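You operate a simulated robot arm through the tools that you are given. There is no shell and no other tool. Be economical: measure what you need, move in short steps, check, and stop when the job is done.

The job below is to be done with a simulated robot arm. You get a single attempt, and the scene is never put back.

JOB
Seal the cream card's open bearing and put it in the white tray.
Fine: In the green press: cream slider in, lever down and up, slider back out. Where these are worked on the way, their far stop is far enough and under half their travel is too little: cream slider.
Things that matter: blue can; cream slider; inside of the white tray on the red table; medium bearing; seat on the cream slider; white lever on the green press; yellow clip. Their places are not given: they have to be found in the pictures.

The check looks at the end state, three seconds after you hand in, the way a careful person would. Anything else that was tipped, shoved, dropped, spilled or broken makes it a failure. A push-on lid holds only when it is set on centred and level and pressed home; a screw cap is set on level and turned clockwise until tight.

ROBOT AND FRAMES
A 6-joint arm with a two-finger parallel gripper, fixed in place. Base frame: the origin is at the foot of the arm, x ahead of it, y to its left, z up; the work surface is at about z = 0. Lengths are in cm, angles in degrees, forces in N, time in s.
With the tool pointing down near the work surface it reaches from about 16 to 42 cm from the base axis. Its first joint turns from -66.0 to 66.0 degrees. Payload 1.57 kg.
The tool frame sits at the grasp point between the pads (the TCP): z along the fingers, y along the line on which they close. The tips reach 3 cm beyond it. The gripper opens to 8 cm. The fingers are 1.7 cm wide and 1.2 cm thick; the gripper's body (4 by 8.2 cm) begins 8 cm behind the TCP.
Orientation is that of the tool frame in the base frame, as a unit quaternion [x, y, z, w]. With the fingers straight down and closing along the base's y, the tool's x points along the base's -x, its y along +y and its z along -z.

CONTROLS
- The arm moves only by the tool servo_tool. Its argument "moves" is a list of rows, each a list of 3 entries, a list of its own where there are three numbers: the turn, a rotation vector about the tool's x, y, z in degrees, then the shift along the tool's x, y, z in m, then the finger opening in m, from 0 to 0.08. In form: [[[wx, wy, wz], [tx, ty, tz], hand], ...]. A call has 1 to 10 rows; each row shifts and turns the commanded pose from where the row before left it, along the tool's axes as they then stand. Each row takes 0.2 s and may step no farther than 5 cm and 8.6 degrees from the row before; otherwise, or with a gripper value out of range, the whole call is refused. A pose out of reach is approached as far as the arm can. The call stops where the force on the tool passes 90 N (or 10 N more than at its start, if that is more) or the arm is blocked; 0.2 s more then pass. The fingers move at their own pace (about 15.3 cm/s each) and stop on an object; they squeeze with about 40 N. The grip force told is the motor's: it shows also when the fingers shut on nothing. Time passes only in rows, and 0.2 s behind the last, so rows that do not move let the fingers close. It gives the time, the measured TCP pose, the force on the tool (base axes), the opening and the grip force at its end, in the units of the frame above (readings bear some noise), with the torque about the TCP (base axes, N m) and any sound that the robot's microphone picked up.
- Cameras (640 x 400 px; columns grow to the right, rows downward): "scene" is fixed at [5.59, -33.27, 42.45]; the picture's right is [0.77, -0.63, 0.00], its down [-0.36, -0.44, -0.83] and it looks along [0.52, 0.64, -0.56] (base axes); focal length 264 px, centre (320, 200). "wrist" rides on the gripper at [7.2, -0.7, -12.2] in the tool frame; the picture's right is [0.09, 1.00, 0.00], its down [-0.84, 0.08, -0.54] and it looks along [-0.54, 0.05, 0.84] (tool axes); focal length 238 px, centre (320, 200).
- grab_frame(camera): a new picture of that camera. It takes no simulated time.
- measure_at(camera, pixels): for up to 12 pixels [column, row] of the newest picture of that camera ("zoom" is the newest enlarged one), the place [x, y, z] in the base frame of the surface seen there, good to about 0.3 cm. It takes no simulated time.
- enlarge(camera, box): a new picture of the part [left, top, right, bottom] of that camera's present view, enlarged. It takes no simulated time.
- hand_in(): hands the job in; it is judged then, once.

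Work in short steps. Measure before you move; look again where a grasp or a placing could have gone wrong, and mend it. You have 80 turns and 38 pictures in all, those below and enlarged ones among them. Open the gripper and draw the arm clear of the work before you hand the job in, unless the task says otherwise; then end with one line.

The tools are called after "Request:" as a command line: name --argument value ..., lists and objects as JSON in quotes. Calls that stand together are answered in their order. servo_tool: Moves the arm, as the interface text tells. Its arguments: {"type":"object","properties":{"moves":{"type":"array","items":{"type":"array"}}},"required":["moves"]} The other tools are called the same way: grab_frame (camera) takes a picture; measure_at (camera, pixels) gives the place of the surface under pixels of a picture; enlarge (camera, box) takes an enlarged picture of a part of a camera's view; hand_in () hands the job in.

At the start:

```text
t: 0.0
position: [21.73, 7.27, 28.46]
tool_rot: [-0.001, 1.0, 0.0, 0.001]
wrist_force: [1.1, -0.4, -0.4]
ft_torque: [0.0, -0.01, 0.03]
gripper_width: 8.0
finger_force: 0.1
```

scene: 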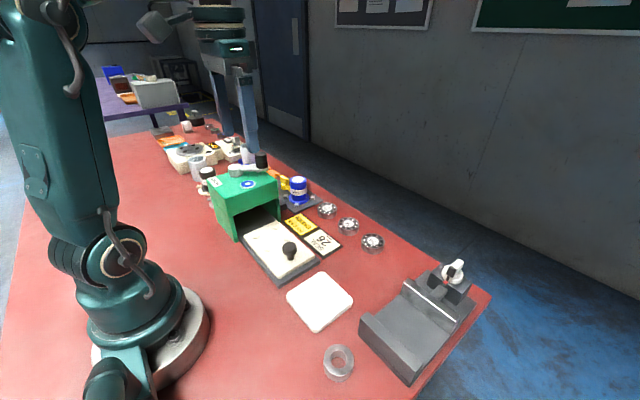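
wrist: 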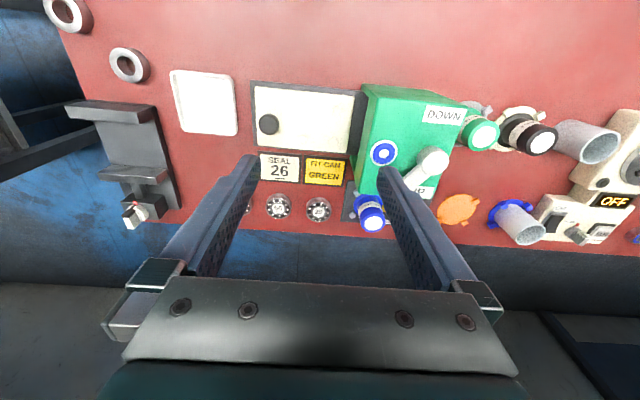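

I start by enlarging the important regions: the press with its cards, and the bearings.

Request:
enlarge --camera "scene" --box '[190, 140, 400, 271]'

Request:
enlarge --camera "wrist" --box '[230, 70, 470, 240]'

```text
3.05 times, centred on (295, 206) of scene
```

zoom: 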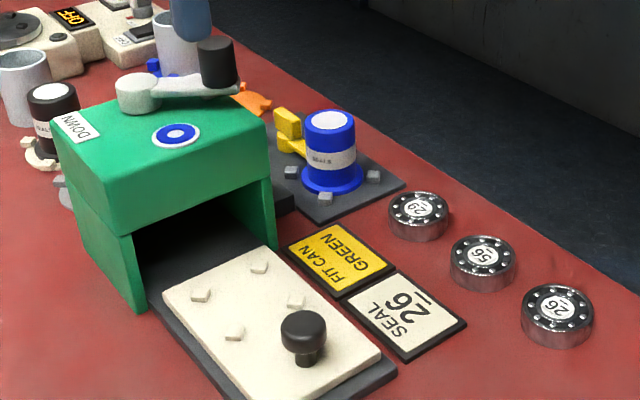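

```text
2.35 times, centred on (350, 155) of wrist
```

zoom: 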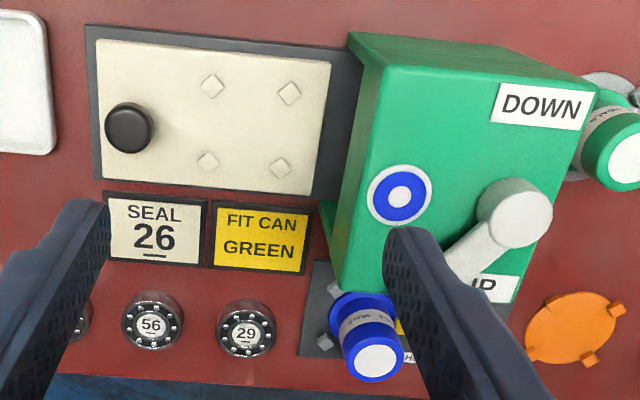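

The cards read "SEAL 26" and "FIT CAN GREEN". A blue can stands on a grey plate beside a yellow clip. I measure the main features and look closer at the can areas.

Request:
enlarge --camera "wrist" --box '[340, 80, 640, 250]'

Request:
measure_at --camera "wrist" --pixels '[[268, 124], [257, 85], [353, 95], [350, 150], [256, 142], [205, 102], [371, 217], [382, 153], [435, 160], [278, 206], [318, 209], [482, 133]]'

Request:
measure_at --camera "scene" --pixels '[[327, 208], [349, 223], [373, 241], [290, 250], [299, 182], [284, 184], [320, 300], [240, 169], [261, 159], [338, 362], [291, 263], [245, 232]]'

```text
2.13 times, centred on (490, 165) of wrist
```

zoom: 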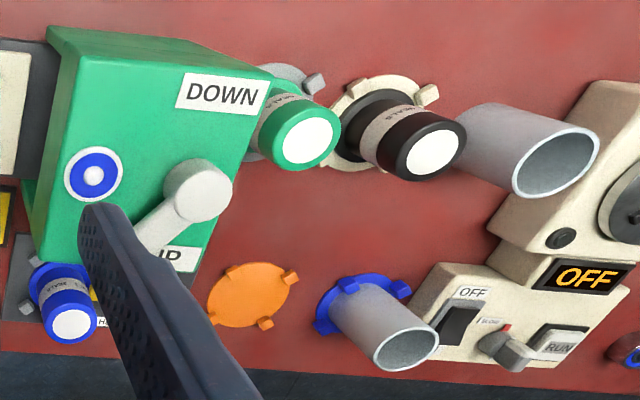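

```text
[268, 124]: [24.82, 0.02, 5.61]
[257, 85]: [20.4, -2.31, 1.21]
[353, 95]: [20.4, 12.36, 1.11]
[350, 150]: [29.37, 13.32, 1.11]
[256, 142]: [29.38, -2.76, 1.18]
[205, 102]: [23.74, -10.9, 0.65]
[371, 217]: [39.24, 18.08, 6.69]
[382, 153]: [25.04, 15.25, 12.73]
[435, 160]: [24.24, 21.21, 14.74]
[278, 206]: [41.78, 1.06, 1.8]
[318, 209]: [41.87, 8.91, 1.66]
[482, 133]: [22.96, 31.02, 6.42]
```

```text
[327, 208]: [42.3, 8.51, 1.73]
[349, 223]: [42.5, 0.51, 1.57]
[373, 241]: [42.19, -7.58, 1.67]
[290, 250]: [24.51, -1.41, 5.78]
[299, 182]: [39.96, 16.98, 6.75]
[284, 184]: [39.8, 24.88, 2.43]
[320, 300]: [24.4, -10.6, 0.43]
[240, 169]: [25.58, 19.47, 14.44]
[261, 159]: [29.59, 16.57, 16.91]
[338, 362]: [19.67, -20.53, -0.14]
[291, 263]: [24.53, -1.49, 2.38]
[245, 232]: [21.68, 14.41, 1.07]
```

The right finger hides the yellow clip at zoom (95,295). I close the fingers and shift to look at the blue can and its plate from nearer.

Request:
servo_tool --moves '[[[0, 0, 0], [-0.03, 0, 0.02], 0.02], [[0, 0, 0], [-0.03, 0, 0.02], 0.02], [[0, 0, 0], [0, 0, 0.02], 0.02], [[0, 0, 0], [0, 0, 0], 0.02]]'

Request:
enlarge --camera "wrist" --box '[320, 110, 560, 260]'

```text
t: 1.0
position: [27.98, 7.3, 22.6]
tool_rot: [-0.001, 1.0, 0.0, 0.0]
wrist_force: [0.6, -0.6, -0.5]
ft_torque: [0.01, 0.02, 0.04]
gripper_width: 1.97
finger_force: 0.0
```

```text
2.67 times, centred on (440, 185) of wrist
```

zoom: 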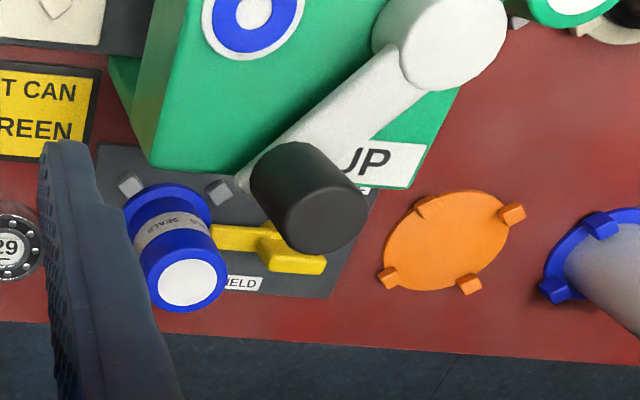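

The clip lies beside a "HELD" label; I need its state, and the text on the can. I enlarge strongly from the scene camera.

Request:
enlarge --camera "scene" --box '[265, 165, 333, 214]'

Request:
enlarge --camera "wrist" --box '[355, 150, 475, 225]'

Request:
measure_at --camera "zoom" --pixels '[[190, 230], [260, 240], [290, 215], [310, 270], [240, 295], [340, 180], [400, 75], [470, 50], [180, 60], [130, 90], [50, 85], [560, 80]]'

```text
8.16 times, centred on (299, 190) of scene
```

zoom: 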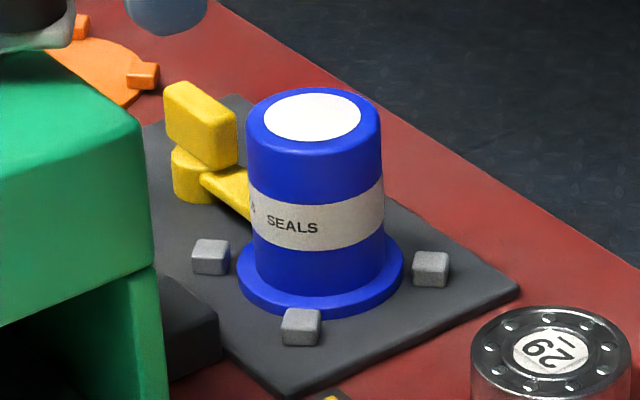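

```text
5.33 times, centred on (415, 188) of wrist
```

zoom: 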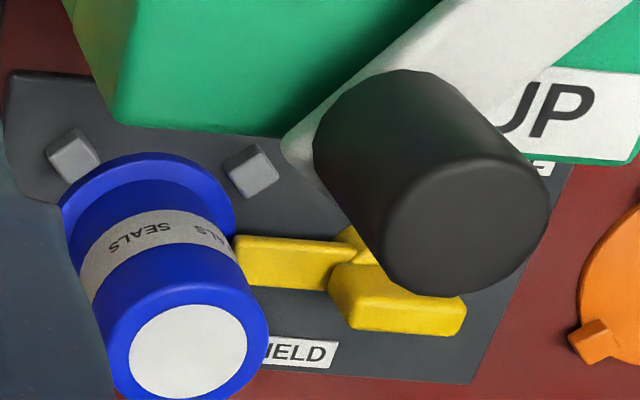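

```text
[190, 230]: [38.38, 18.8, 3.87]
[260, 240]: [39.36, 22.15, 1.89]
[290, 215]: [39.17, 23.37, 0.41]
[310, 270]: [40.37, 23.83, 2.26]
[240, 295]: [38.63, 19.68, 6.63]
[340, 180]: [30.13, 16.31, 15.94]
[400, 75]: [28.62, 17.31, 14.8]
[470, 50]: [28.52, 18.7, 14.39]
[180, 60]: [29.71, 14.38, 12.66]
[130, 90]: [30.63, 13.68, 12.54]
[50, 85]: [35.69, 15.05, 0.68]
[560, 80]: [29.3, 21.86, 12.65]
```

The arm of the yellow clip already lies over the blue can's flange at "HELD", so the blue can is fitted. The job only names the cream card. The yellow card is not part of it, so I leave the cans alone. Next I go above bearing 26 at about (42.2,-7.6) for a closer look.

Request:
servo_tool --moves '[[[0, 0, 0], [-0.02, -0.04, 0.0], 0.07], [[0, 0, 0], [-0.02, -0.04, 0.01], 0.07], [[0, 0, 0], [-0.02, -0.04, 0.02], 0.07], [[0, 0, 0], [-0.02, -0.028, 0.02], 0.07], [[0, 0, 0], [0, 0, 0], 0.07]]'

Request:
grab_frame --camera "wrist"

```text
t: 2.2
position: [35.94, -7.35, 17.46]
tool_rot: [0.0, 1.0, 0.0, 0.001]
wrist_force: [-0.7, -0.5, 0.5]
ft_torque: [0.01, 0.02, 0.03]
gripper_width: 6.98
finger_force: 0.1
```

```text
29 pictures are left
```

wrist: 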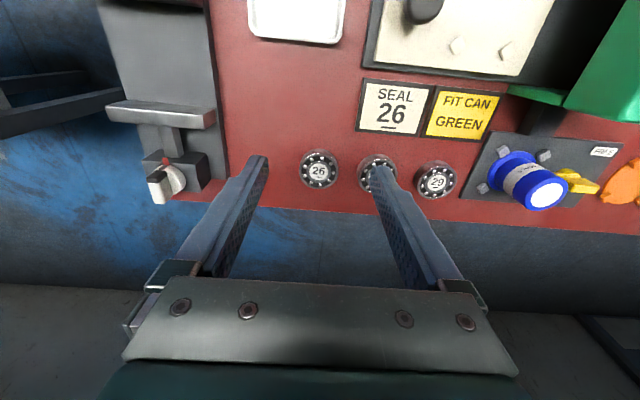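

Bearing 26 is at (319,170); I measure its face and rim.

Request:
measure_at --camera "wrist" --pixels '[[318, 170], [303, 170], [335, 170], [318, 156], [318, 183], [376, 172], [436, 181], [318, 200], [280, 190], [602, 151]]'

Request:
enlarge --camera "wrist" --box '[280, 140, 360, 200]'

Request:
enlarge --camera "wrist" --box '[460, 110, 640, 222]'

```text
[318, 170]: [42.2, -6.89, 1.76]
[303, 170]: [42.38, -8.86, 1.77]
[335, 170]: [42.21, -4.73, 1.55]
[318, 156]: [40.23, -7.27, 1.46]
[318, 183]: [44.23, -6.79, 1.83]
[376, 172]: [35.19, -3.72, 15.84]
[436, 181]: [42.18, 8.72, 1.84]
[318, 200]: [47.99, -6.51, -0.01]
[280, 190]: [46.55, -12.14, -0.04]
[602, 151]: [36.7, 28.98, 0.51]
```

```text
6.67 times, centred on (320, 170) of wrist
```

zoom: 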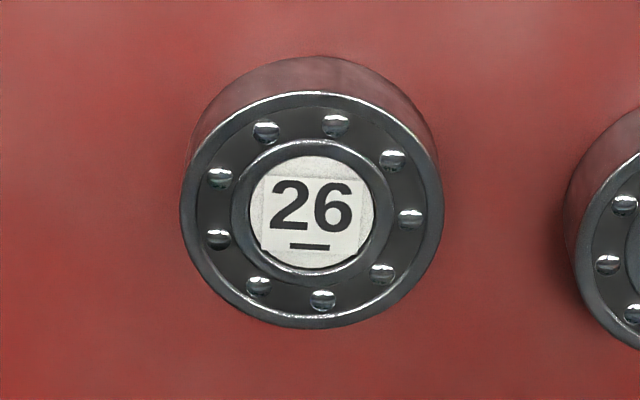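

```text
3.56 times, centred on (550, 166) of wrist
```

zoom: 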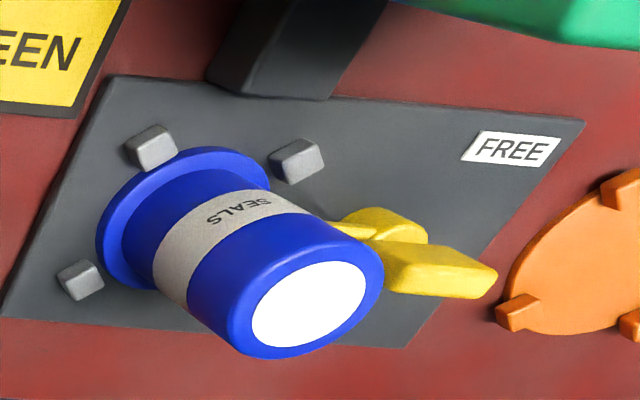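

Bearing 26 is open (the balls show). Its centre is about (42.2,-7.2), top at z≈1.7, diameter about 5 cm. I move above it with the opening at 6.4 cm and come partly down.

Request:
servo_tool --moves '[[[0, 0, 0], [-0.032, 0.0, 0.02], 0.064], [[0, 0, 0], [-0.031, 0.002, 0.03], 0.064], [[0, 0, 0], [0, 0, 0.04], 0.064], [[0, 0, 0], [0, 0, 0.02], 0.064], [[0, 0, 0], [0, 0, 0], 0.064]]'

Request:
grab_frame --camera "wrist"

```text
t: 3.4
position: [39.75, -7.07, 5.71]
tool_rot: [-0.001, 1.0, 0.0, 0.001]
wrist_force: [-0.2, 0.3, 0.3]
ft_torque: [0.03, 0.0, -0.02]
gripper_width: 6.4
finger_force: 0.0
out of reach, approached as far as the arm can: row 1, 2
```

```text
26 pictures are left
```

wrist: 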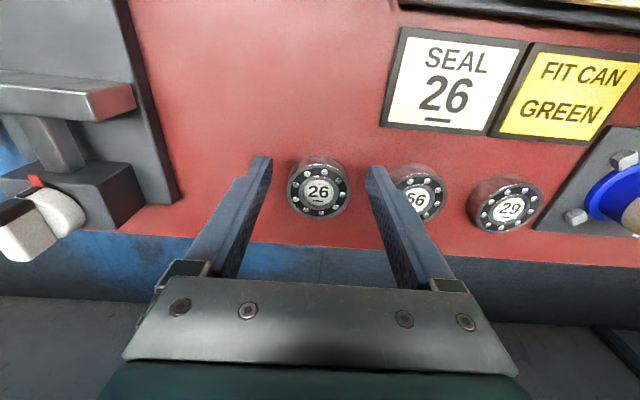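

The reach was limited higher up; the arm stopped at x=39.75. Near the table it should reach farther, so I try the remaining 2.4 cm with the tips at z≈2.7, above the bearings.

Request:
servo_tool --moves '[[[0, 0, 0], [-0.012, -0.001, 0], 0.064], [[0, 0, 0], [-0.012, 0, 0], 0.064], [[0, 0, 0], [0, 0, 0], 0.064]]'

Request:
grab_frame --camera "wrist"

```text
t: 4.2
position: [41.04, -7.1, 5.63]
tool_rot: [-0.001, 1.0, 0.0, 0.001]
wrist_force: [0.9, 0.0, -0.5]
ft_torque: [0.0, -0.02, 0.01]
gripper_width: 6.4
finger_force: 0.1
out of reach, approached as far as the arm can: row 2
```

```text
25 pictures are left
```

wrist: 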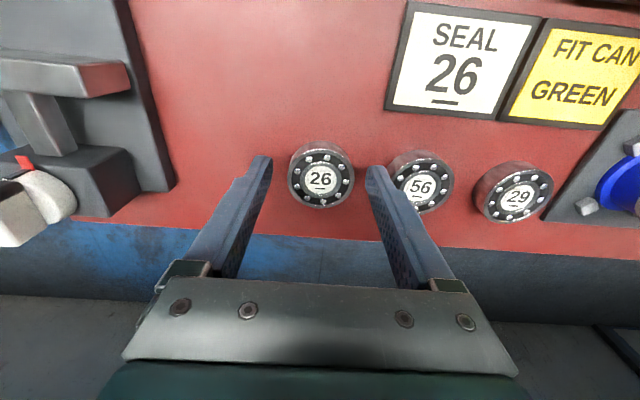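

It stops at x=41.04, about 1 cm short. Tilting the fingers 8° forward moves the wrist back, so I tilt and then advance.

Request:
servo_tool --moves '[[[0, -8, 0], [0, 0, 0], 0.064], [[0, 0, 0], [-0.009, 0, 0], 0.064], [[0, 0, 0], [0, 0, 0], 0.064]]'

Request:
grab_frame --camera "wrist"

```text
t: 5.0
position: [41.98, -7.23, 5.8]
tool_rot: [0.0, 0.998, 0.0, 0.07]
wrist_force: [-0.1, -0.2, 0.3]
ft_torque: [0.03, -0.02, -0.01]
gripper_width: 6.38
finger_force: 0.0
```

```text
24 pictures are left
```

wrist: 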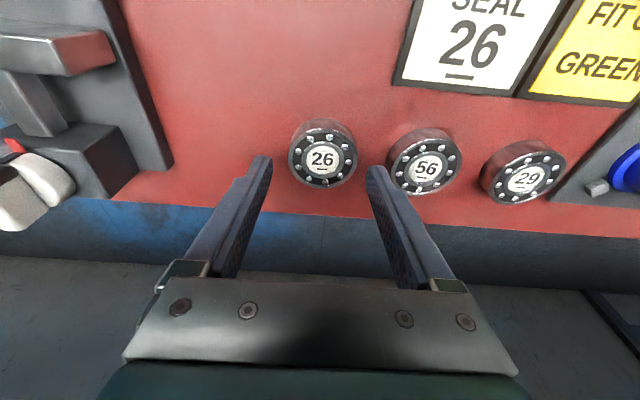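

The tip line (col 321) agrees with the bearing at (323,158). I descend vertically about 2.2 cm and close on it.

Request:
servo_tool --moves '[[[0, 0, 0], [0.0025, 0.001, 0.011], 0.064], [[0, 0, 0], [0.0026, 0, 0.011], 0.064], [[0, 0, 0], [0, 0, 0], 0.064], [[0, 0, 0], [0, 0, 0], 0.045], [[0, 0, 0], [0, 0, 0], 0.04], [[0, 0, 0], [0, 0, 0], 0.04]]'

```text
t: 6.4
position: [41.73, -7.19, 3.49]
tool_rot: [0.0, 0.998, 0.001, 0.071]
wrist_force: [0.6, -0.1, -0.3]
ft_torque: [-0.03, 0.02, 0.01]
gripper_width: 5.09
finger_force: 40.4
```

Gripped at width 5.09 cm. I lift it, draw back and then measure the seat studs on the slider from the scene camera.

Request:
servo_tool --moves '[[[0, 0, 0], [-0.0028, 0, -0.0198], 0.04], [[0, 0, 0], [-0.0028, 0, -0.0198], 0.04], [[0, 0, 0], [0.0, 0, -0.03], 0.04], [[0, 0, 0], [0.03, 0, 0], 0.04], [[0, 0, 0], [0, 0, 0], 0.04]]'

Request:
enlarge --camera "scene" --box '[220, 185, 348, 265]'

```text
t: 7.6
position: [38.27, -7.05, 10.09]
tool_rot: [0.0, 0.998, 0.0, 0.07]
wrist_force: [1.0, -0.5, 0.0]
ft_torque: [0.03, 0.05, -0.01]
gripper_width: 5.07
finger_force: 40.4
```

```text
5.00 times, centred on (284, 225) of scene
```

zoom: 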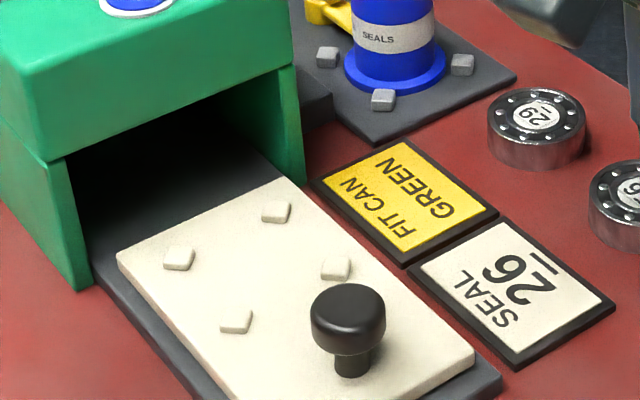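

Request:
measure_at --camera "zoom" --pixels '[[180, 252], [277, 206], [337, 263], [238, 315], [257, 258], [348, 305], [352, 366], [85, 280], [300, 175], [283, 190], [120, 255], [345, 340]]'

```text
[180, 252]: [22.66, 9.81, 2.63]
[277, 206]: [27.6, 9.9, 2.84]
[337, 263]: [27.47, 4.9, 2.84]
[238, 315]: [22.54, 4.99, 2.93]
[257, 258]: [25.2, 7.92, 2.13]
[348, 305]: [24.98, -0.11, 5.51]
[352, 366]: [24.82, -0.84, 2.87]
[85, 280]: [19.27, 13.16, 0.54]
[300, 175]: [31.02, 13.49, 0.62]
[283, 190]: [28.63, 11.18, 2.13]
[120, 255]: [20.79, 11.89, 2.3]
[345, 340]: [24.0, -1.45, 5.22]
```

The studs lie around a seat centre of about (25.1,7.4), plate at z≈2.15. I carry the bearing over it, keeping the tilt, with its bottom at about z=8.5.

Request:
servo_tool --moves '[[[0, 0, 0], [0.026, 0.029, -0.0077], 0.04], [[0, 0, 0], [0.026, 0.029, -0.0077], 0.04], [[0, 0, 0], [0.026, 0.029, -0.0077], 0.04], [[0, 0, 0], [0.026, 0.029, -0.0077], 0.04], [[0, 0, 0], [0.026, 0.029, -0.0077], 0.04], [[0, 0, 0], [0, 0, 0], 0.04]]'

Request:
grab_frame --camera "wrist"

```text
t: 9.0
position: [24.71, 7.67, 12.16]
tool_rot: [0.0, 0.997, 0.0, 0.071]
wrist_force: [0.6, -0.2, -1.7]
ft_torque: [0.01, 0.0, 0.0]
gripper_width: 5.07
finger_force: 40.1
```

```text
22 pictures are left
```

wrist: 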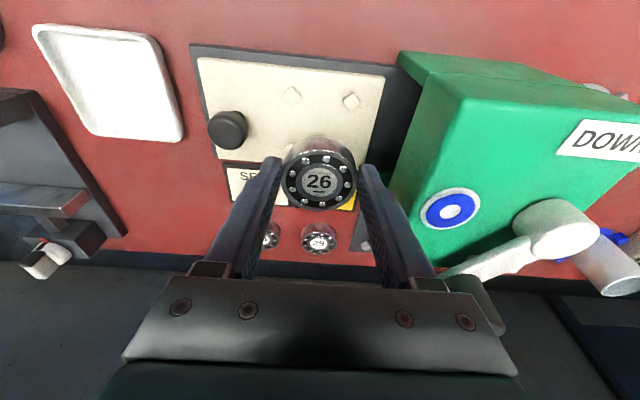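

I check the visible studs (292,96), (351,101) and the held bearing (319,181) in the wrist view.

Request:
measure_at --camera "wrist" --pixels '[[292, 96], [351, 101], [319, 181], [292, 181], [347, 182], [319, 158], [319, 206], [225, 120], [384, 78], [196, 56]]'

```text
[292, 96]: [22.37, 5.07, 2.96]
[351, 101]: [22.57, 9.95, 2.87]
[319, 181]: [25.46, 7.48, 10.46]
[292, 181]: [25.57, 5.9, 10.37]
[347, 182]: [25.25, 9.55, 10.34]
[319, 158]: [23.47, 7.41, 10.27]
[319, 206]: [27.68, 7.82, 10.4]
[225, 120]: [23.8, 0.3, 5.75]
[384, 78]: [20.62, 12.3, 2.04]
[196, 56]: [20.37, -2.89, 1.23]
```

The bearing needs about −0.3 cm in x and −0.2 cm in y. I correct and lower it to just above the stud tops, then look.

Request:
servo_tool --moves '[[[0, 0, 0], [0.004, -0.002, 0.02], 0.04], [[0, 0, 0], [0.004, 0, 0.02], 0.04], [[0, 0, 0], [0.0026, 0, 0.014], 0.04], [[0, 0, 0], [0, 0, 0], 0.04]]'

Request:
enlarge --camera "wrist" --box '[220, 60, 420, 185]'

Request:
enlarge --camera "scene" --box '[220, 185, 348, 265]'

```text
t: 10.0
position: [24.59, 7.27, 6.54]
tool_rot: [0.0, 0.997, 0.0, 0.071]
wrist_force: [-0.3, -0.7, -2.0]
ft_torque: [0.0, -0.01, 0.02]
gripper_width: 5.07
finger_force: 40.3
```

```text
3.20 times, centred on (320, 122) of wrist
```

zoom: 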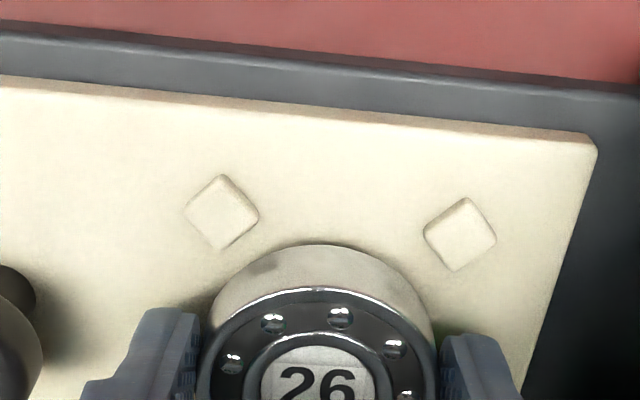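

```text
5.00 times, centred on (284, 225) of scene
```

zoom: 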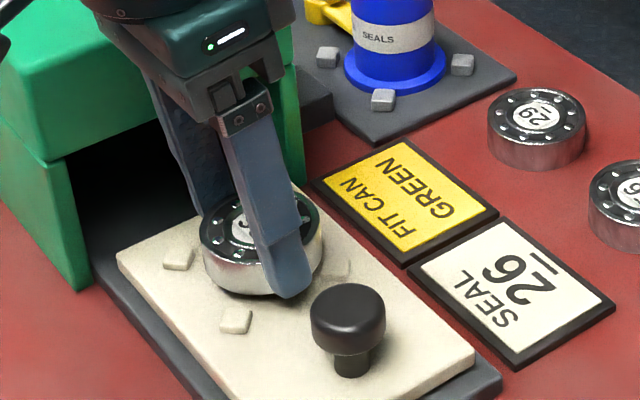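

The measured pose is 0.2 cm low in y and 0.15 cm high in x against the target, and the picture agrees with that. I correct this and lower the last 0.8 cm.

Request:
servo_tool --moves '[[[0, 0, 0], [0.0015, 0.002, 0], 0.04], [[0, 0, 0], [0.0006, 0, 0.004], 0.04], [[0, 0, 0], [0.0006, 0, 0.0035], 0.04], [[0, 0, 0], [0, 0, 0], 0.04]]'

Request:
enlarge --camera "scene" --box '[220, 185, 348, 265]'

```text
t: 11.0
position: [24.43, 7.44, 5.74]
tool_rot: [0.0, 0.998, 0.002, 0.07]
wrist_force: [-2.6, 1.3, 10.5]
ft_torque: [-0.06, 0.02, 0.0]
gripper_width: 5.07
finger_force: 39.5
```

```text
5.00 times, centred on (284, 225) of scene
```

zoom: 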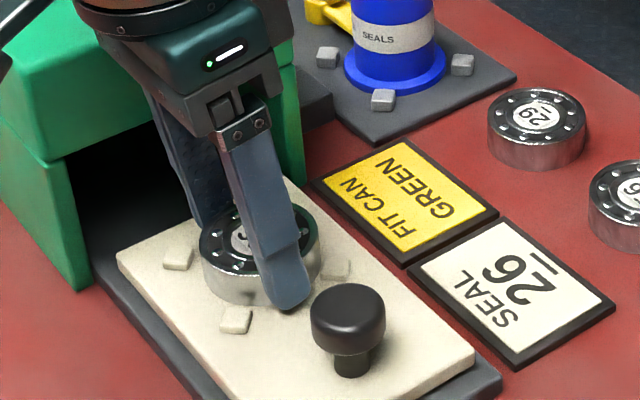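

It makes contact at the expected height (TCP z 5.74, 10 N up), and the bearing sits among the studs. I release it and rise straight up.

Request:
servo_tool --moves '[[[0, 0, 0], [0, 0, 0], 0.063], [[0, 0, 0], [0, 0, 0], 0.063], [[0, 0, 0], [-0.0042, 0, -0.0297], 0.063], [[0, 0, 0], [-0.0042, 0, -0.0297], 0.063], [[0, 0, 0], [0, 0, -0.03], 0.063], [[0, 0, 0], [0.03, -0.02, -0.02], 0.063], [[0, 0, 0], [0.02, -0.02, 0], 0.063], [[0, 0, 0], [0, 0, 0], 0.063]]'

Request:
enlarge --camera "wrist" --box '[230, 60, 480, 216]'

```text
t: 12.8
position: [18.58, 3.36, 16.12]
tool_rot: [0.0, 0.997, 0.0, 0.071]
wrist_force: [0.4, 0.4, 0.6]
ft_torque: [-0.01, -0.03, 0.04]
gripper_width: 6.29
finger_force: 0.0
```

```text
2.56 times, centred on (355, 138) of wrist
```

zoom: 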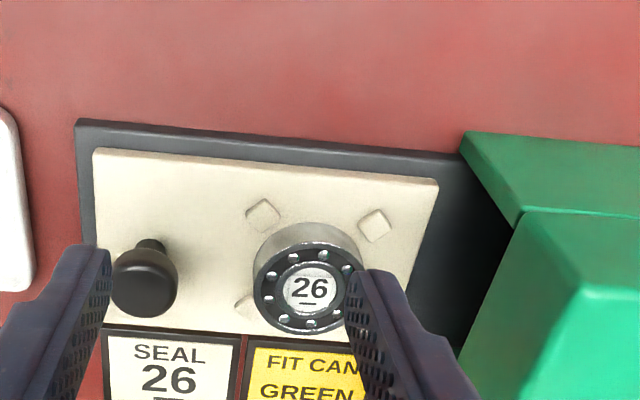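

I verify that the bearing is level and centred, and measure the knob.

Request:
measure_at --camera "zoom" --pixels '[[310, 288], [263, 288], [355, 265], [308, 252], [310, 322], [263, 215], [375, 225], [145, 285], [145, 262], [150, 242], [130, 200], [500, 190]]'

```text
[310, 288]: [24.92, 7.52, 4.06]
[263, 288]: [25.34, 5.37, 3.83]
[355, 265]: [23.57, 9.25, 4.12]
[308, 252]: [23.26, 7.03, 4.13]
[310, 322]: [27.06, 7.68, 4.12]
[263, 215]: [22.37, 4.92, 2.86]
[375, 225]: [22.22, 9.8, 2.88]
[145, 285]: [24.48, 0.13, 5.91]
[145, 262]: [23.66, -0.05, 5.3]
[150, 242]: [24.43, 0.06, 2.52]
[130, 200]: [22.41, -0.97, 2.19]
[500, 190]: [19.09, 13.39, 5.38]
```

The bearing is seated level at (25,7.5). Now I untilt the tool and turn it 90° about its axis so that the fingers close along x on the knob, with the camera on the −y side.

Request:
servo_tool --moves '[[[0, 8.1, 0], [0, 0, 0], 0.06], [[0, 0, -8.2], [-0.01, 0, 0], 0.06], [[0, 0, -8.2], [-0.01, 0, 0], 0.06], [[0, 0, -8.2], [-0.01, 0, 0], 0.06], [[0, 0, -8.2], [-0.01, 0, 0], 0.06], [[0, 0, -8.2], [0, 0, 0], 0.06], [[0, 0, -8.2], [0, 0, 0], 0.06], [[0, 0, -8.2], [0, 0, 0], 0.06], [[0, 0, -8.2], [0, 0, 0], 0.06], [[0, 0, -8.2], [0, 0, 0], 0.06]]'

Request:
servo_tool --moves '[[[0, 0, -8.1], [0, 0, 0], 0.06], [[0, 0, -8.1], [0, 0, 0], 0.06], [[0, 0, 0], [0, 0, 0], 0.06]]'

```text
t: 15.0
position: [22.62, 4.32, 16.09]
tool_rot: [-0.602, 0.799, -0.001, 0.001]
wrist_force: [-0.3, 0.5, -1.0]
ft_torque: [0.01, -0.01, -0.01]
gripper_width: 6.0
finger_force: 0.1
```

```text
t: 15.8
position: [22.64, 4.33, 16.07]
tool_rot: [0.708, -0.706, 0.0, 0.0]
wrist_force: [-0.4, 0.7, 0.5]
ft_torque: [-0.01, 0.02, -0.03]
gripper_width: 5.99
finger_force: 0.0
```

The orientation is right (tool x = −y, tool y = −x). I move above the knob near (24.9,0) and look.

Request:
servo_tool --moves '[[[0, 0, 0], [0.0433, -0.0226, 0.0], 0.06], [[0, 0, 0], [0, 0, 0.04], 0.06], [[0, 0, 0], [0, 0, 0.015], 0.06], [[0, 0, 0], [0, 0, 0], 0.06]]'

Request:
grab_frame --camera "wrist"

```text
t: 16.8
position: [24.95, -0.19, 10.61]
tool_rot: [0.707, -0.707, 0.001, 0.0]
wrist_force: [-0.6, 1.3, 0.2]
ft_torque: [0.0, -0.02, -0.03]
gripper_width: 6.0
finger_force: 0.1
```

```text
17 pictures are left
```

wrist: 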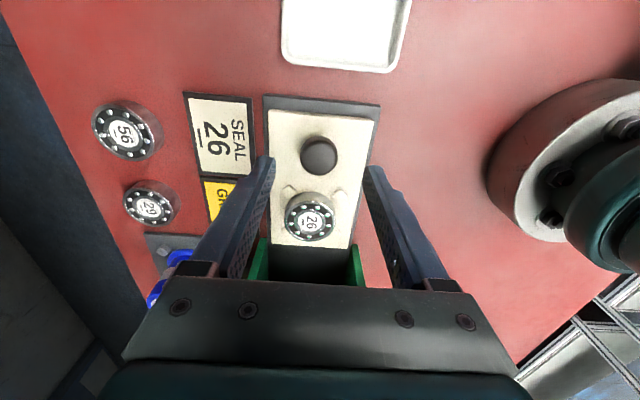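

The knob at (319,156) is in line; I shift 0.25 cm toward −y, descend to TCP z≈6.2 and grip it.

Request:
servo_tool --moves '[[[0, 0, 0], [0.0025, 0.0, 0.022], 0.06], [[0, 0, 0], [0, 0, 0.022], 0.06], [[0, 0, 0], [0, 0, 0], 0.06], [[0, 0, 0], [0, 0, 0], 0.015], [[0, 0, 0], [0, 0, 0], 0.015], [[0, 0, 0], [0, 0, 0], 0.015]]'

```text
t: 18.2
position: [25.02, -0.26, 6.2]
tool_rot: [0.708, -0.707, 0.001, -0.001]
wrist_force: [19.2, 0.2, -22.8]
ft_torque: [-0.14, -0.27, -0.02]
gripper_width: 2.9
finger_force: 39.3
```

It gripped the knob (2.9 cm) with some side load. I ease that and slide toward the press.

Request:
servo_tool --moves '[[[0, 0, 0], [0, -0.001, -0.001], 0.015], [[0, 0, 0], [-0.01, 0, 0], 0.015], [[0, 0, 0], [-0.015, 0, 0], 0.015], [[0, 0, 0], [-0.015, 0, 0], 0.015], [[0, 0, 0], [0, 0, 0], 0.015]]'

```text
t: 19.4
position: [24.98, 3.78, 6.29]
tool_rot: [0.708, -0.706, 0.0, 0.0]
wrist_force: [7.5, 0.4, -9.7]
ft_torque: [-0.07, -0.16, 0.03]
gripper_width: 2.95
finger_force: 39.1
```

It slides freely. I continue inward and watch for the stop.

Request:
servo_tool --moves '[[[0, 0, 0], [-0.015, 0, 0], 0.015], [[0, 0, 0], [-0.015, 0, 0], 0.015], [[0, 0, 0], [-0.01, 0, 0], 0.015], [[0, 0, 0], [-0.01, 0, 0], 0.015], [[0, 0, 0], [0, 0, 0], 0.015]]'

Request:
grab_frame --camera "scene"

```text
t: 20.6
position: [24.95, 8.78, 6.21]
tool_rot: [0.708, -0.706, 0.001, -0.003]
wrist_force: [8.6, -0.5, 25.1]
ft_torque: [-0.51, -0.16, 0.06]
gripper_width: 2.94
finger_force: 39.6
```

```text
16 pictures are left
```

scene: 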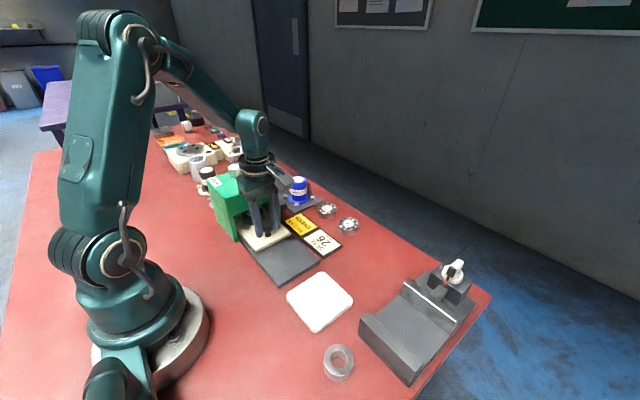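

An upward force of 25 N appeared at y=8.8. I enlarge to see whether the hand touches the press.

Request:
enlarge --camera "scene" --box '[205, 140, 333, 260]'

```text
3.33 times, centred on (269, 200) of scene
```

zoom: 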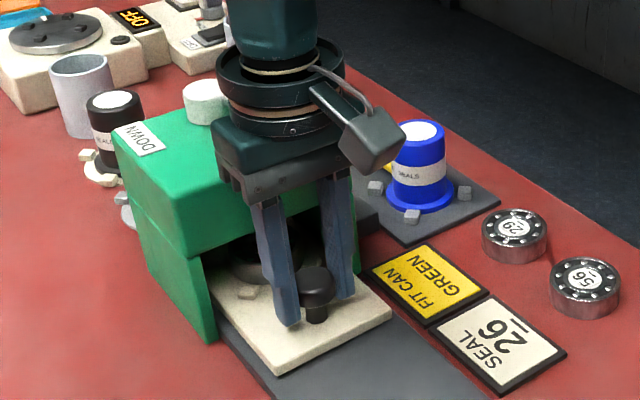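

No contact is visible and the y force is nil. It is likely knob strain, so I relieve it with a 1 mm lift and continue in small steps.

Request:
servo_tool --moves '[[[0, 0, 0], [0, 0, -0.001], 0.015], [[0, 0, 0], [-0.007, 0, 0], 0.015], [[0, 0, 0], [-0.007, 0, 0], 0.015], [[0, 0, 0], [0, 0, 0], 0.015]]'

```text
t: 21.6
position: [24.97, 9.92, 6.26]
tool_rot: [0.709, -0.706, 0.002, 0.002]
wrist_force: [26.7, -30.7, -10.0]
ft_torque: [-0.65, -0.45, -0.2]
gripper_width: 2.98
finger_force: 39.2
```

The torque sign shows the −31 N acts at knob level, below the TCP, so the slider is meeting its stop after about 10 cm. I push slightly more to confirm.

Request:
servo_tool --moves '[[[0, 0, 0], [-0.003, 0, 0], 0.015], [[0, 0, 0], [0, 0, 0], 0.015]]'

```text
t: 22.2
position: [24.96, 10.55, 6.42]
tool_rot: [0.708, -0.706, 0.0, -0.001]
wrist_force: [13.2, 0.4, 9.5]
ft_torque: [-0.72, -0.34, 0.27]
gripper_width: 2.94
finger_force: 39.5
```

It moved on to y=10.55 with no force, so that was only stiction. I continue.

Request:
servo_tool --moves '[[[0, 0, 0], [-0.006, 0, 0], 0.015], [[0, 0, 0], [-0.006, 0, 0], 0.015], [[0, 0, 0], [0, 0, 0], 0.015]]'

```text
t: 23.0
position: [24.84, 11.57, 6.33]
tool_rot: [-0.707, 0.707, 0.002, -0.003]
wrist_force: [-0.2, 0.3, 0.3]
ft_torque: [0.04, 0.02, -0.02]
gripper_width: 1.5
finger_force: 0.1
```

The fingers slipped off the knob (width 1.5 cm, force 0). I look.

Request:
enlarge --camera "scene" --box '[205, 140, 333, 260]'

Request:
grab_frame --camera "wrist"

```text
3.33 times, centred on (269, 200) of scene
```

zoom: 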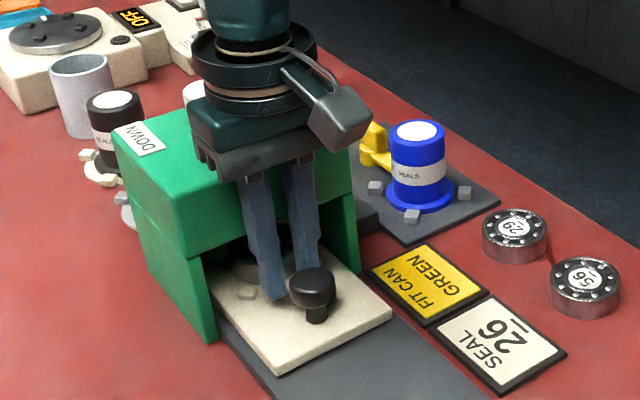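

```text
13 pictures are left
```

wrist: 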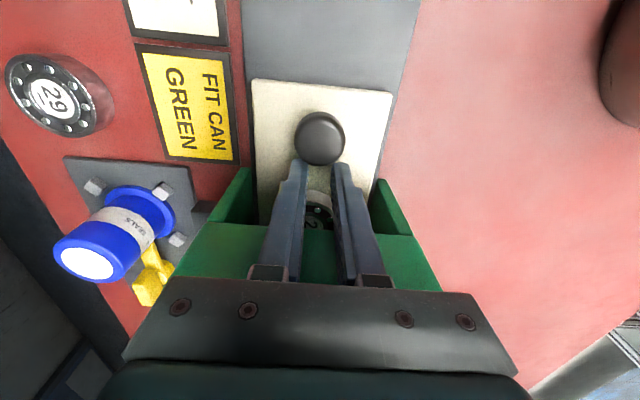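

The slider's outer edge is at the same pixels (280,375)/(392,312) as at y=8.8, so it probably reached its stop there and the fingers slipped off. I measure the knob.

Request:
measure_at --camera "wrist" --pixels '[[320, 140], [298, 140], [342, 140], [320, 118], [252, 82], [391, 94], [317, 215], [318, 200]]'

Request:
measure_at --camera "zoom" --pixels '[[312, 278], [280, 372], [390, 310], [247, 292]]'

```text
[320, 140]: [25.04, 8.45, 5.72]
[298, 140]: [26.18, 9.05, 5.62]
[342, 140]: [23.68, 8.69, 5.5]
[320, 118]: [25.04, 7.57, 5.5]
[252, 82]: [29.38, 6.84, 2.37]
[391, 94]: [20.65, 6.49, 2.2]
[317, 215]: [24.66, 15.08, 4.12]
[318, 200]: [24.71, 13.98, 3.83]
```

```text
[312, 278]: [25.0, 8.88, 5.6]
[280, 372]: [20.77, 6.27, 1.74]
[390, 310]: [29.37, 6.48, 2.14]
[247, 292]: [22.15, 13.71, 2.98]
```

The slider travelled about 8.8 cm. To make sure it is at the stop, I close the fingers, go round behind the knob (−y side) and push.

Request:
servo_tool --moves '[[[0, 0, 0], [0, 0, -0.025], 0.0], [[0, 0, 0], [0, 0, -0.02], 0.0], [[0, 0, 0], [0.035, 0, 0], 0.0], [[0, 0, 0], [0.03, 0, 0], 0.0], [[0, 0, 0], [0, 0, 0.025], 0.0], [[0, 0, 0], [0, 0, 0.022], 0.0], [[0, 0, 0], [-0.01, 0, 0], 0.0], [[0, 0, 0], [-0.006, 0, 0], 0.0], [[0, 0, 0], [0, 0, 0], 0.0]]'

```text
t: 25.0
position: [24.88, 6.86, 6.1]
tool_rot: [0.707, -0.707, 0.0, 0.0]
wrist_force: [-0.6, -0.1, -0.3]
ft_torque: [0.06, 0.01, 0.01]
gripper_width: 0.0
finger_force: 21.3
```

No contact force yet; I push on in small steps.

Request:
servo_tool --moves '[[[0, 0, 0], [-0.004, 0, 0], 0.0], [[0, 0, 0], [-0.004, 0, 0], 0.0], [[0, 0, 0], [0, 0, 0], 0.0]]'

```text
t: 25.8
position: [24.92, 7.53, 6.06]
tool_rot: [0.707, -0.707, 0.0, 0.0]
wrist_force: [0.3, -0.4, 1.1]
ft_torque: [-0.01, 0.0, -0.01]
gripper_width: 0.0
finger_force: 20.9
```

Request:
servo_tool --moves '[[[0, 0, 0], [-0.004, 0, 0], 0.0], [[0, 0, 0], [-0.004, 0, 0], 0.0], [[0, 0, 0], [0, 0, 0], 0.0]]'

Request:
enlarge --camera "wrist" --box '[200, 40, 440, 190]'

```text
t: 26.6
position: [24.89, 7.69, 6.16]
tool_rot: [0.71, -0.704, 0.004, 0.008]
wrist_force: [8.9, -74.0, -1.7]
ft_torque: [-1.26, -0.87, -0.14]
gripper_width: 0.03
finger_force: 21.8
```

```text
2.67 times, centred on (320, 115) of wrist
```

zoom: 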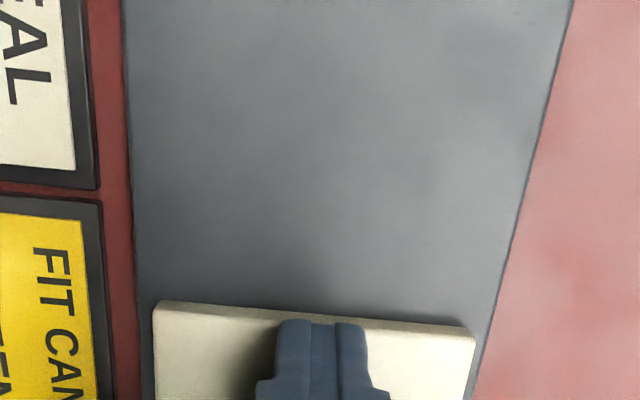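

74 N at knob level: the slider is hard against its in-stop. I back off, rise and look at the lever.

Request:
servo_tool --moves '[[[0, 0, 0], [0.02, 0, 0], 0.0], [[0, 0, 0], [0, 0, -0.05], 0.0], [[0, 0, 0], [0, 0, -0.05], 0.02], [[0, 0, 0], [0.02, 0, -0.05], 0.04], [[0, 0, 0], [0, 0, -0.03], 0.04], [[0, 0, 0], [0, 0, 0], 0.04]]'

Request:
grab_frame --camera "wrist"

Request:
enlarge --camera "scene" --box '[195, 140, 323, 220]'

```text
refused: row 4 steps farther than a row can; nothing moved
```

```text
11 pictures are left
```

wrist: 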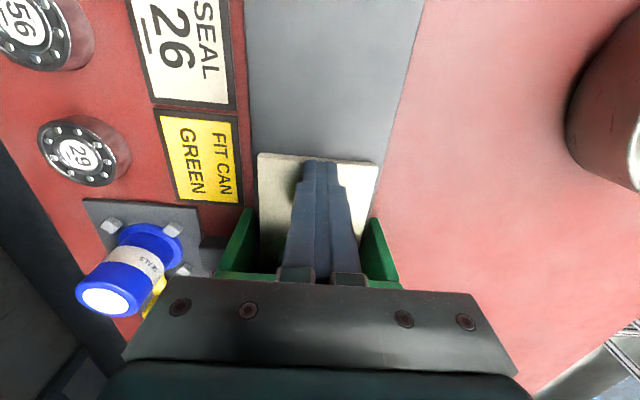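

```text
5.00 times, centred on (259, 180) of scene
```

zoom: 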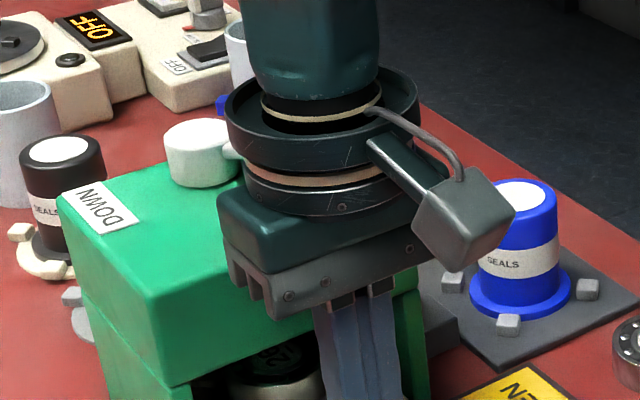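

The call was refused because one row was too long. I redo it with shorter rows.

Request:
servo_tool --moves '[[[0, 0, 0], [0.02, 0, 0], 0.0], [[0, 0, 0], [0, 0, -0.05], 0.0], [[0, 0, 0], [0, 0, -0.05], 0.02], [[0, 0, 0], [0.02, 0, -0.04], 0.06], [[0, 0, 0], [0, 0, -0.04], 0.06], [[0, 0, 0], [0, 0, 0], 0.06]]'

Request:
grab_frame --camera "wrist"

```text
t: 28.0
position: [24.89, 4.46, 24.03]
tool_rot: [-0.707, 0.707, 0.0, 0.0]
wrist_force: [0.5, -0.1, 0.4]
ft_torque: [-0.04, 0.02, 0.02]
gripper_width: 5.99
finger_force: 0.1
```

```text
9 pictures are left
```

wrist: 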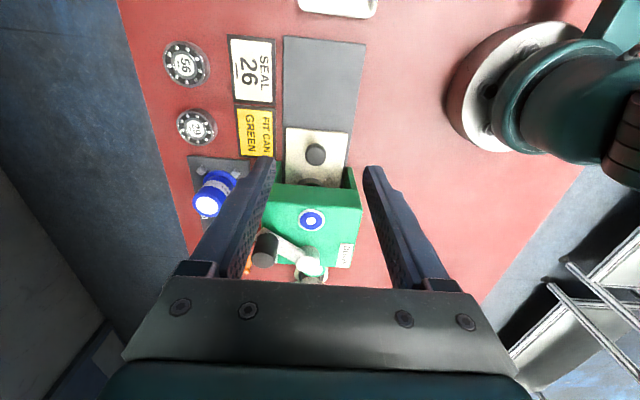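

I measure the handle (264,250), hub (311,266), lever arm, DOWN label and knob.

Request:
measure_at --camera "wrist" --pixels '[[265, 252], [258, 245], [269, 238], [311, 267], [302, 258], [318, 258], [290, 248], [345, 255], [268, 186], [361, 206], [315, 154], [350, 266]]'

Request:
enlarge --camera "scene" --box '[195, 140, 323, 220]'

```text
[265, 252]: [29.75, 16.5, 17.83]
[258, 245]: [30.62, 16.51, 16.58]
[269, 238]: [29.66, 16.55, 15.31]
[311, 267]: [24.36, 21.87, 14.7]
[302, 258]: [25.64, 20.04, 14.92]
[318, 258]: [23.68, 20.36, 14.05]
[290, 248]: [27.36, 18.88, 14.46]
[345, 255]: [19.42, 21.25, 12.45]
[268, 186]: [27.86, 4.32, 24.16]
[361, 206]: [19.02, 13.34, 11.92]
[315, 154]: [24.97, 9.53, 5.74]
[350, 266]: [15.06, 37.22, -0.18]
```

```text
5.00 times, centred on (259, 180) of scene
```

zoom: 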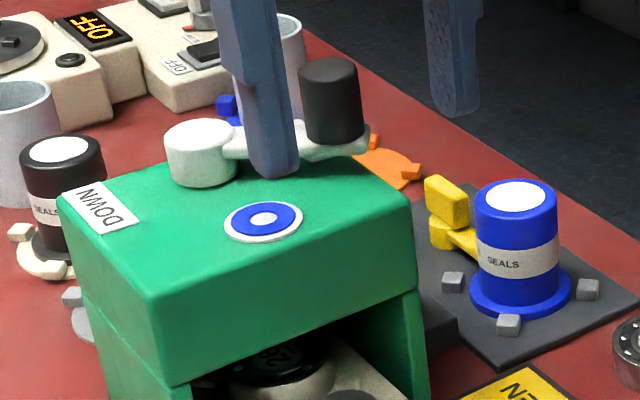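

I measure hub and handle centres from the scene zoom too.

Request:
measure_at --camera "zoom" --pixels '[[200, 135], [175, 135], [228, 135], [330, 72], [306, 72], [354, 72], [335, 125], [100, 210], [335, 148], [330, 62], [330, 84]]'

```text
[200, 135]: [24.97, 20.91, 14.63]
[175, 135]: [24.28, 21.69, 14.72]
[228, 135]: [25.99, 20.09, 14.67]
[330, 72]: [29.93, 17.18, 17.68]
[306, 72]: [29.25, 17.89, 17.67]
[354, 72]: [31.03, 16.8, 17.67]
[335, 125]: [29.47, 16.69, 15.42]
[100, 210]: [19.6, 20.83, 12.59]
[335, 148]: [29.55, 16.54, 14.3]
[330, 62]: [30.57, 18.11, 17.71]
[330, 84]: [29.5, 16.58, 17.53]
```

The hub is at (25.0,20.9), the handle at (30.1,17.3) with its top at z=17.7, radius 6.3. I go above the handle and turn the tool so the fingers close along the lever's path.

Request:
servo_tool --moves '[[[0, 0, 0], [-0.0427, -0.0174, 0], 0.045], [[0, 0, 0], [-0.0427, -0.0174, 0], 0.045], [[0, 0, 0], [-0.0425, -0.0174, 0], 0.045], [[0, 0, -7.8], [0, 0, 0], 0.045], [[0, 0, -7.8], [0, 0, 0], 0.045], [[0, 0, -7.8], [0, 0, 0], 0.045], [[0, 0, -7.8], [0, 0, 0], 0.045], [[0, 0, -7.8], [0, 0, 0], 0.045], [[0, 0, -7.8], [0, 0, 0], 0.045], [[0, 0, -7.6], [0, 0, 0], 0.045]]'

Request:
grab_frame --camera "wrist"

```text
t: 30.2
position: [29.7, 16.1, 24.14]
tool_rot: [0.953, -0.304, 0.0, -0.001]
wrist_force: [0.5, 0.2, -0.2]
ft_torque: [0.0, 0.01, 0.0]
gripper_width: 4.5
finger_force: 0.0
out of reach, approached as far as the arm can: row 3
```

```text
7 pictures are left
```

wrist: 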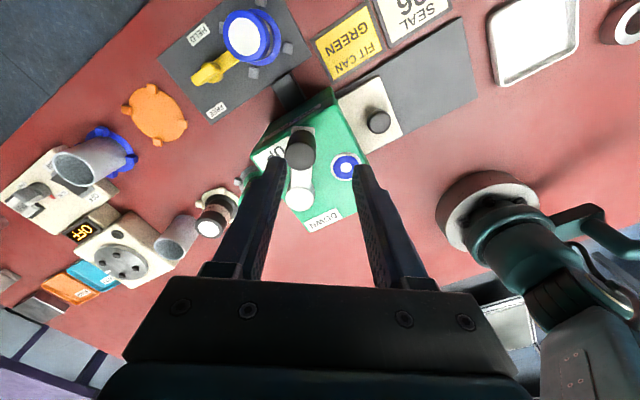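

It stopped at (29.7,16.1), the reach limit at that height. I go down to z≈21.2, still above the handle top, then shift to (30.1,17.25).

Request:
servo_tool --moves '[[[0, 0, 0], [0, 0, 0.029], 0.045], [[0, 0, 0], [-0.0034, -0.0117, 0], 0.045], [[0, 0, 0], [0, 0, 0], 0.045]]'

Request:
enlarge --camera "wrist" --box '[220, 90, 420, 215]'

```text
t: 31.0
position: [30.21, 17.27, 21.23]
tool_rot: [0.952, -0.305, 0.0, -0.001]
wrist_force: [0.3, 0.0, -0.7]
ft_torque: [-0.01, -0.02, 0.0]
gripper_width: 4.5
finger_force: 0.1
```

```text
3.20 times, centred on (320, 152) of wrist
```

zoom: 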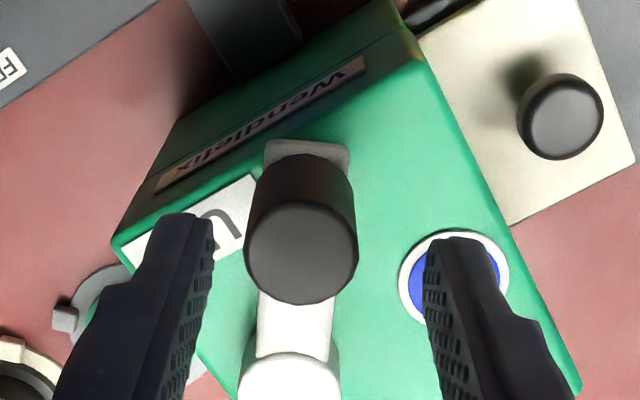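

The handle is at wrist (314,169), while the tool axis projects to (321,167). I shift 0.5 cm along −tool y, descend 3.2 cm and close.

Request:
servo_tool --moves '[[[0, 0, 0], [0, -0.0045, 0.0], 0.045], [[0, 0, 0], [0, 0, 0.016], 0.045], [[0, 0, 0], [0, 0, 0.016], 0.045], [[0, 0, 0], [0, 0, 0], 0.045], [[0, 0, 0], [0, 0, 0], 0.01], [[0, 0, 0], [0, 0, 0], 0.01], [[0, 0, 0], [0, 0, 0], 0.01]]'

```text
t: 32.6
position: [30.47, 17.57, 18.09]
tool_rot: [0.952, -0.305, -0.001, 0.001]
wrist_force: [-5.5, -9.1, -0.3]
ft_torque: [0.22, -0.12, 0.17]
gripper_width: 2.63
finger_force: 37.3
```

Gripped (2.63 cm). I swing the lever clockwise (seen from above) about the hub, three steps of 8° first.

Request:
servo_tool --moves '[[[0, 0, 8], [-0.00045, 0.0088, 0], 0.01], [[0, 0, 8], [-0.00045, 0.0088, 0], 0.01], [[0, 0, 8], [-0.00045, 0.0088, 0], 0.01], [[0, 0, 0], [0, 0, 0], 0.01]]'

```text
t: 33.6
position: [28.63, 15.76, 18.02]
tool_rot: [0.868, -0.497, -0.001, -0.002]
wrist_force: [-4.6, 5.3, 11.2]
ft_torque: [-0.58, 0.36, 0.11]
gripper_width: 2.62
finger_force: 36.8
```

The lever follows with small forces. I continue.

Request:
servo_tool --moves '[[[0, 0, 8], [-0.0002, 0.0088, 0], 0.01], [[0, 0, 8], [-0.0003, 0.0088, 0], 0.01], [[0, 0, 8], [-0.0003, 0.0088, 0], 0.01], [[0, 0, 8], [-0.0004, 0.0088, 0], 0.01], [[0, 0, 0], [0, 0, 0], 0.01]]'

```text
t: 34.8
position: [25.3, 14.7, 18.01]
tool_rot: [-0.697, 0.717, -0.001, 0.0]
wrist_force: [-1.7, -4.6, 27.7]
ft_torque: [-0.18, 0.56, 0.06]
gripper_width: 2.58
finger_force: 37.1
```

At (25.3,14.7), halfway. I ease 1 mm upward and continue.

Request:
servo_tool --moves '[[[0, 0, 8], [-0.0005, 0.0088, -0.0005], 0.01], [[0, 0, 8], [-0.0005, 0.0088, 0], 0.01], [[0, 0, 8], [-0.0005, 0.0088, 0], 0.01], [[0, 0, 8], [-0.0005, 0.0088, 0], 0.01], [[0, 0, 0], [0, 0, 0], 0.01]]'

```text
t: 36.0
position: [22.13, 15.71, 18.18]
tool_rot: [-0.473, 0.881, -0.005, 0.007]
wrist_force: [43.5, -10.0, 2.2]
ft_torque: [0.04, -0.35, 0.22]
gripper_width: 4.72
finger_force: 21.4
```

The fingers are forced open to 4.7 cm with 43 N: the lever probably met its stop, or the fingers slipped. I take a picture.

Request:
enlarge --camera "wrist" --box '[220, 90, 420, 215]'

```text
3.20 times, centred on (320, 152) of wrist
```

zoom: 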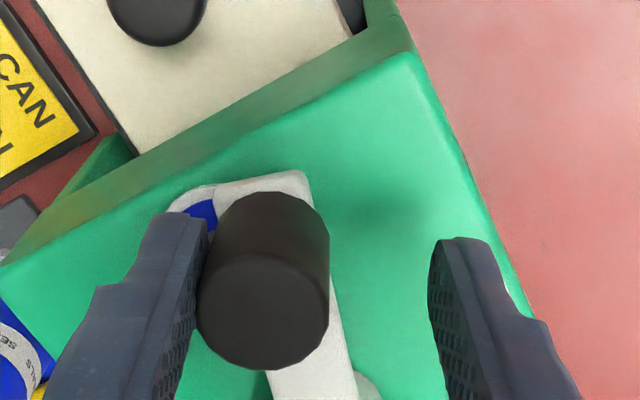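

The trailing finger is pushing the handle and the leading finger has been forced away. I measure where the handle is.

Request:
measure_at --camera "zoom" --pixels '[[262, 310], [215, 310], [318, 310], [262, 270], [262, 355], [310, 375], [355, 385], [300, 190]]'

```text
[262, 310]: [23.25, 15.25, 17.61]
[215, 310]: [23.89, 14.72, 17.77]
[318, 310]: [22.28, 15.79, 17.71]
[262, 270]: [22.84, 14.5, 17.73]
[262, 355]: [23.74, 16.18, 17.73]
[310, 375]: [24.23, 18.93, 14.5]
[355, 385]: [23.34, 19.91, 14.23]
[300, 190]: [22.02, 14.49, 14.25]
```

The handle is at (23.2,15.3), about 73° of travel done, and the lever has become stiff. I release, rise, close the fingers into a fist behind the handle, and push with that instead.

Request:
servo_tool --moves '[[[0, 0, 0], [0, -0.008, 0], 0.06], [[0, 0, 0], [0, 0, 0], 0.06], [[0, 0, 0], [0, 0, -0.035], 0.05], [[0, 0, 0], [-0.0091, -0.0312, 0], 0.0], [[0, 0, 0], [0, 0, 0], 0.0], [[0, 0, 0], [0, 0, 0.034], 0.0], [[0, 0, 0], [0, 0.004, 0], 0.0], [[0, 0, 0], [0, 0, 0], 0.0]]'

```text
t: 37.8
position: [25.44, 14.52, 18.24]
tool_rot: [-0.472, 0.881, -0.004, 0.003]
wrist_force: [27.9, -14.7, -1.1]
ft_torque: [-0.15, -0.32, 0.12]
gripper_width: 0.01
finger_force: 20.7
```

The fist touches the handle (31 N), which stayed where it was. I push along the arc.

Request:
servo_tool --moves '[[[0, 0, 0], [0.0015, 0.005, 0], 0.0], [[0, 0, 0], [0.0012, 0.005, 0], 0.0], [[0, 0, 0], [0.0008, 0.005, 0], 0.0], [[0, 0, 0], [0, 0, 0], 0.0]]'

```text
t: 38.4
position: [25.57, 14.53, 18.35]
tool_rot: [-0.473, 0.881, -0.016, 0.014]
wrist_force: [22.1, -4.3, -10.0]
ft_torque: [-0.06, -0.21, -0.02]
gripper_width: 0.0
finger_force: 21.1
stopped in row 3: the force on the tool passed its limit at 97 N (the readings are from after the stop); the commanded pose is now the measured one
```

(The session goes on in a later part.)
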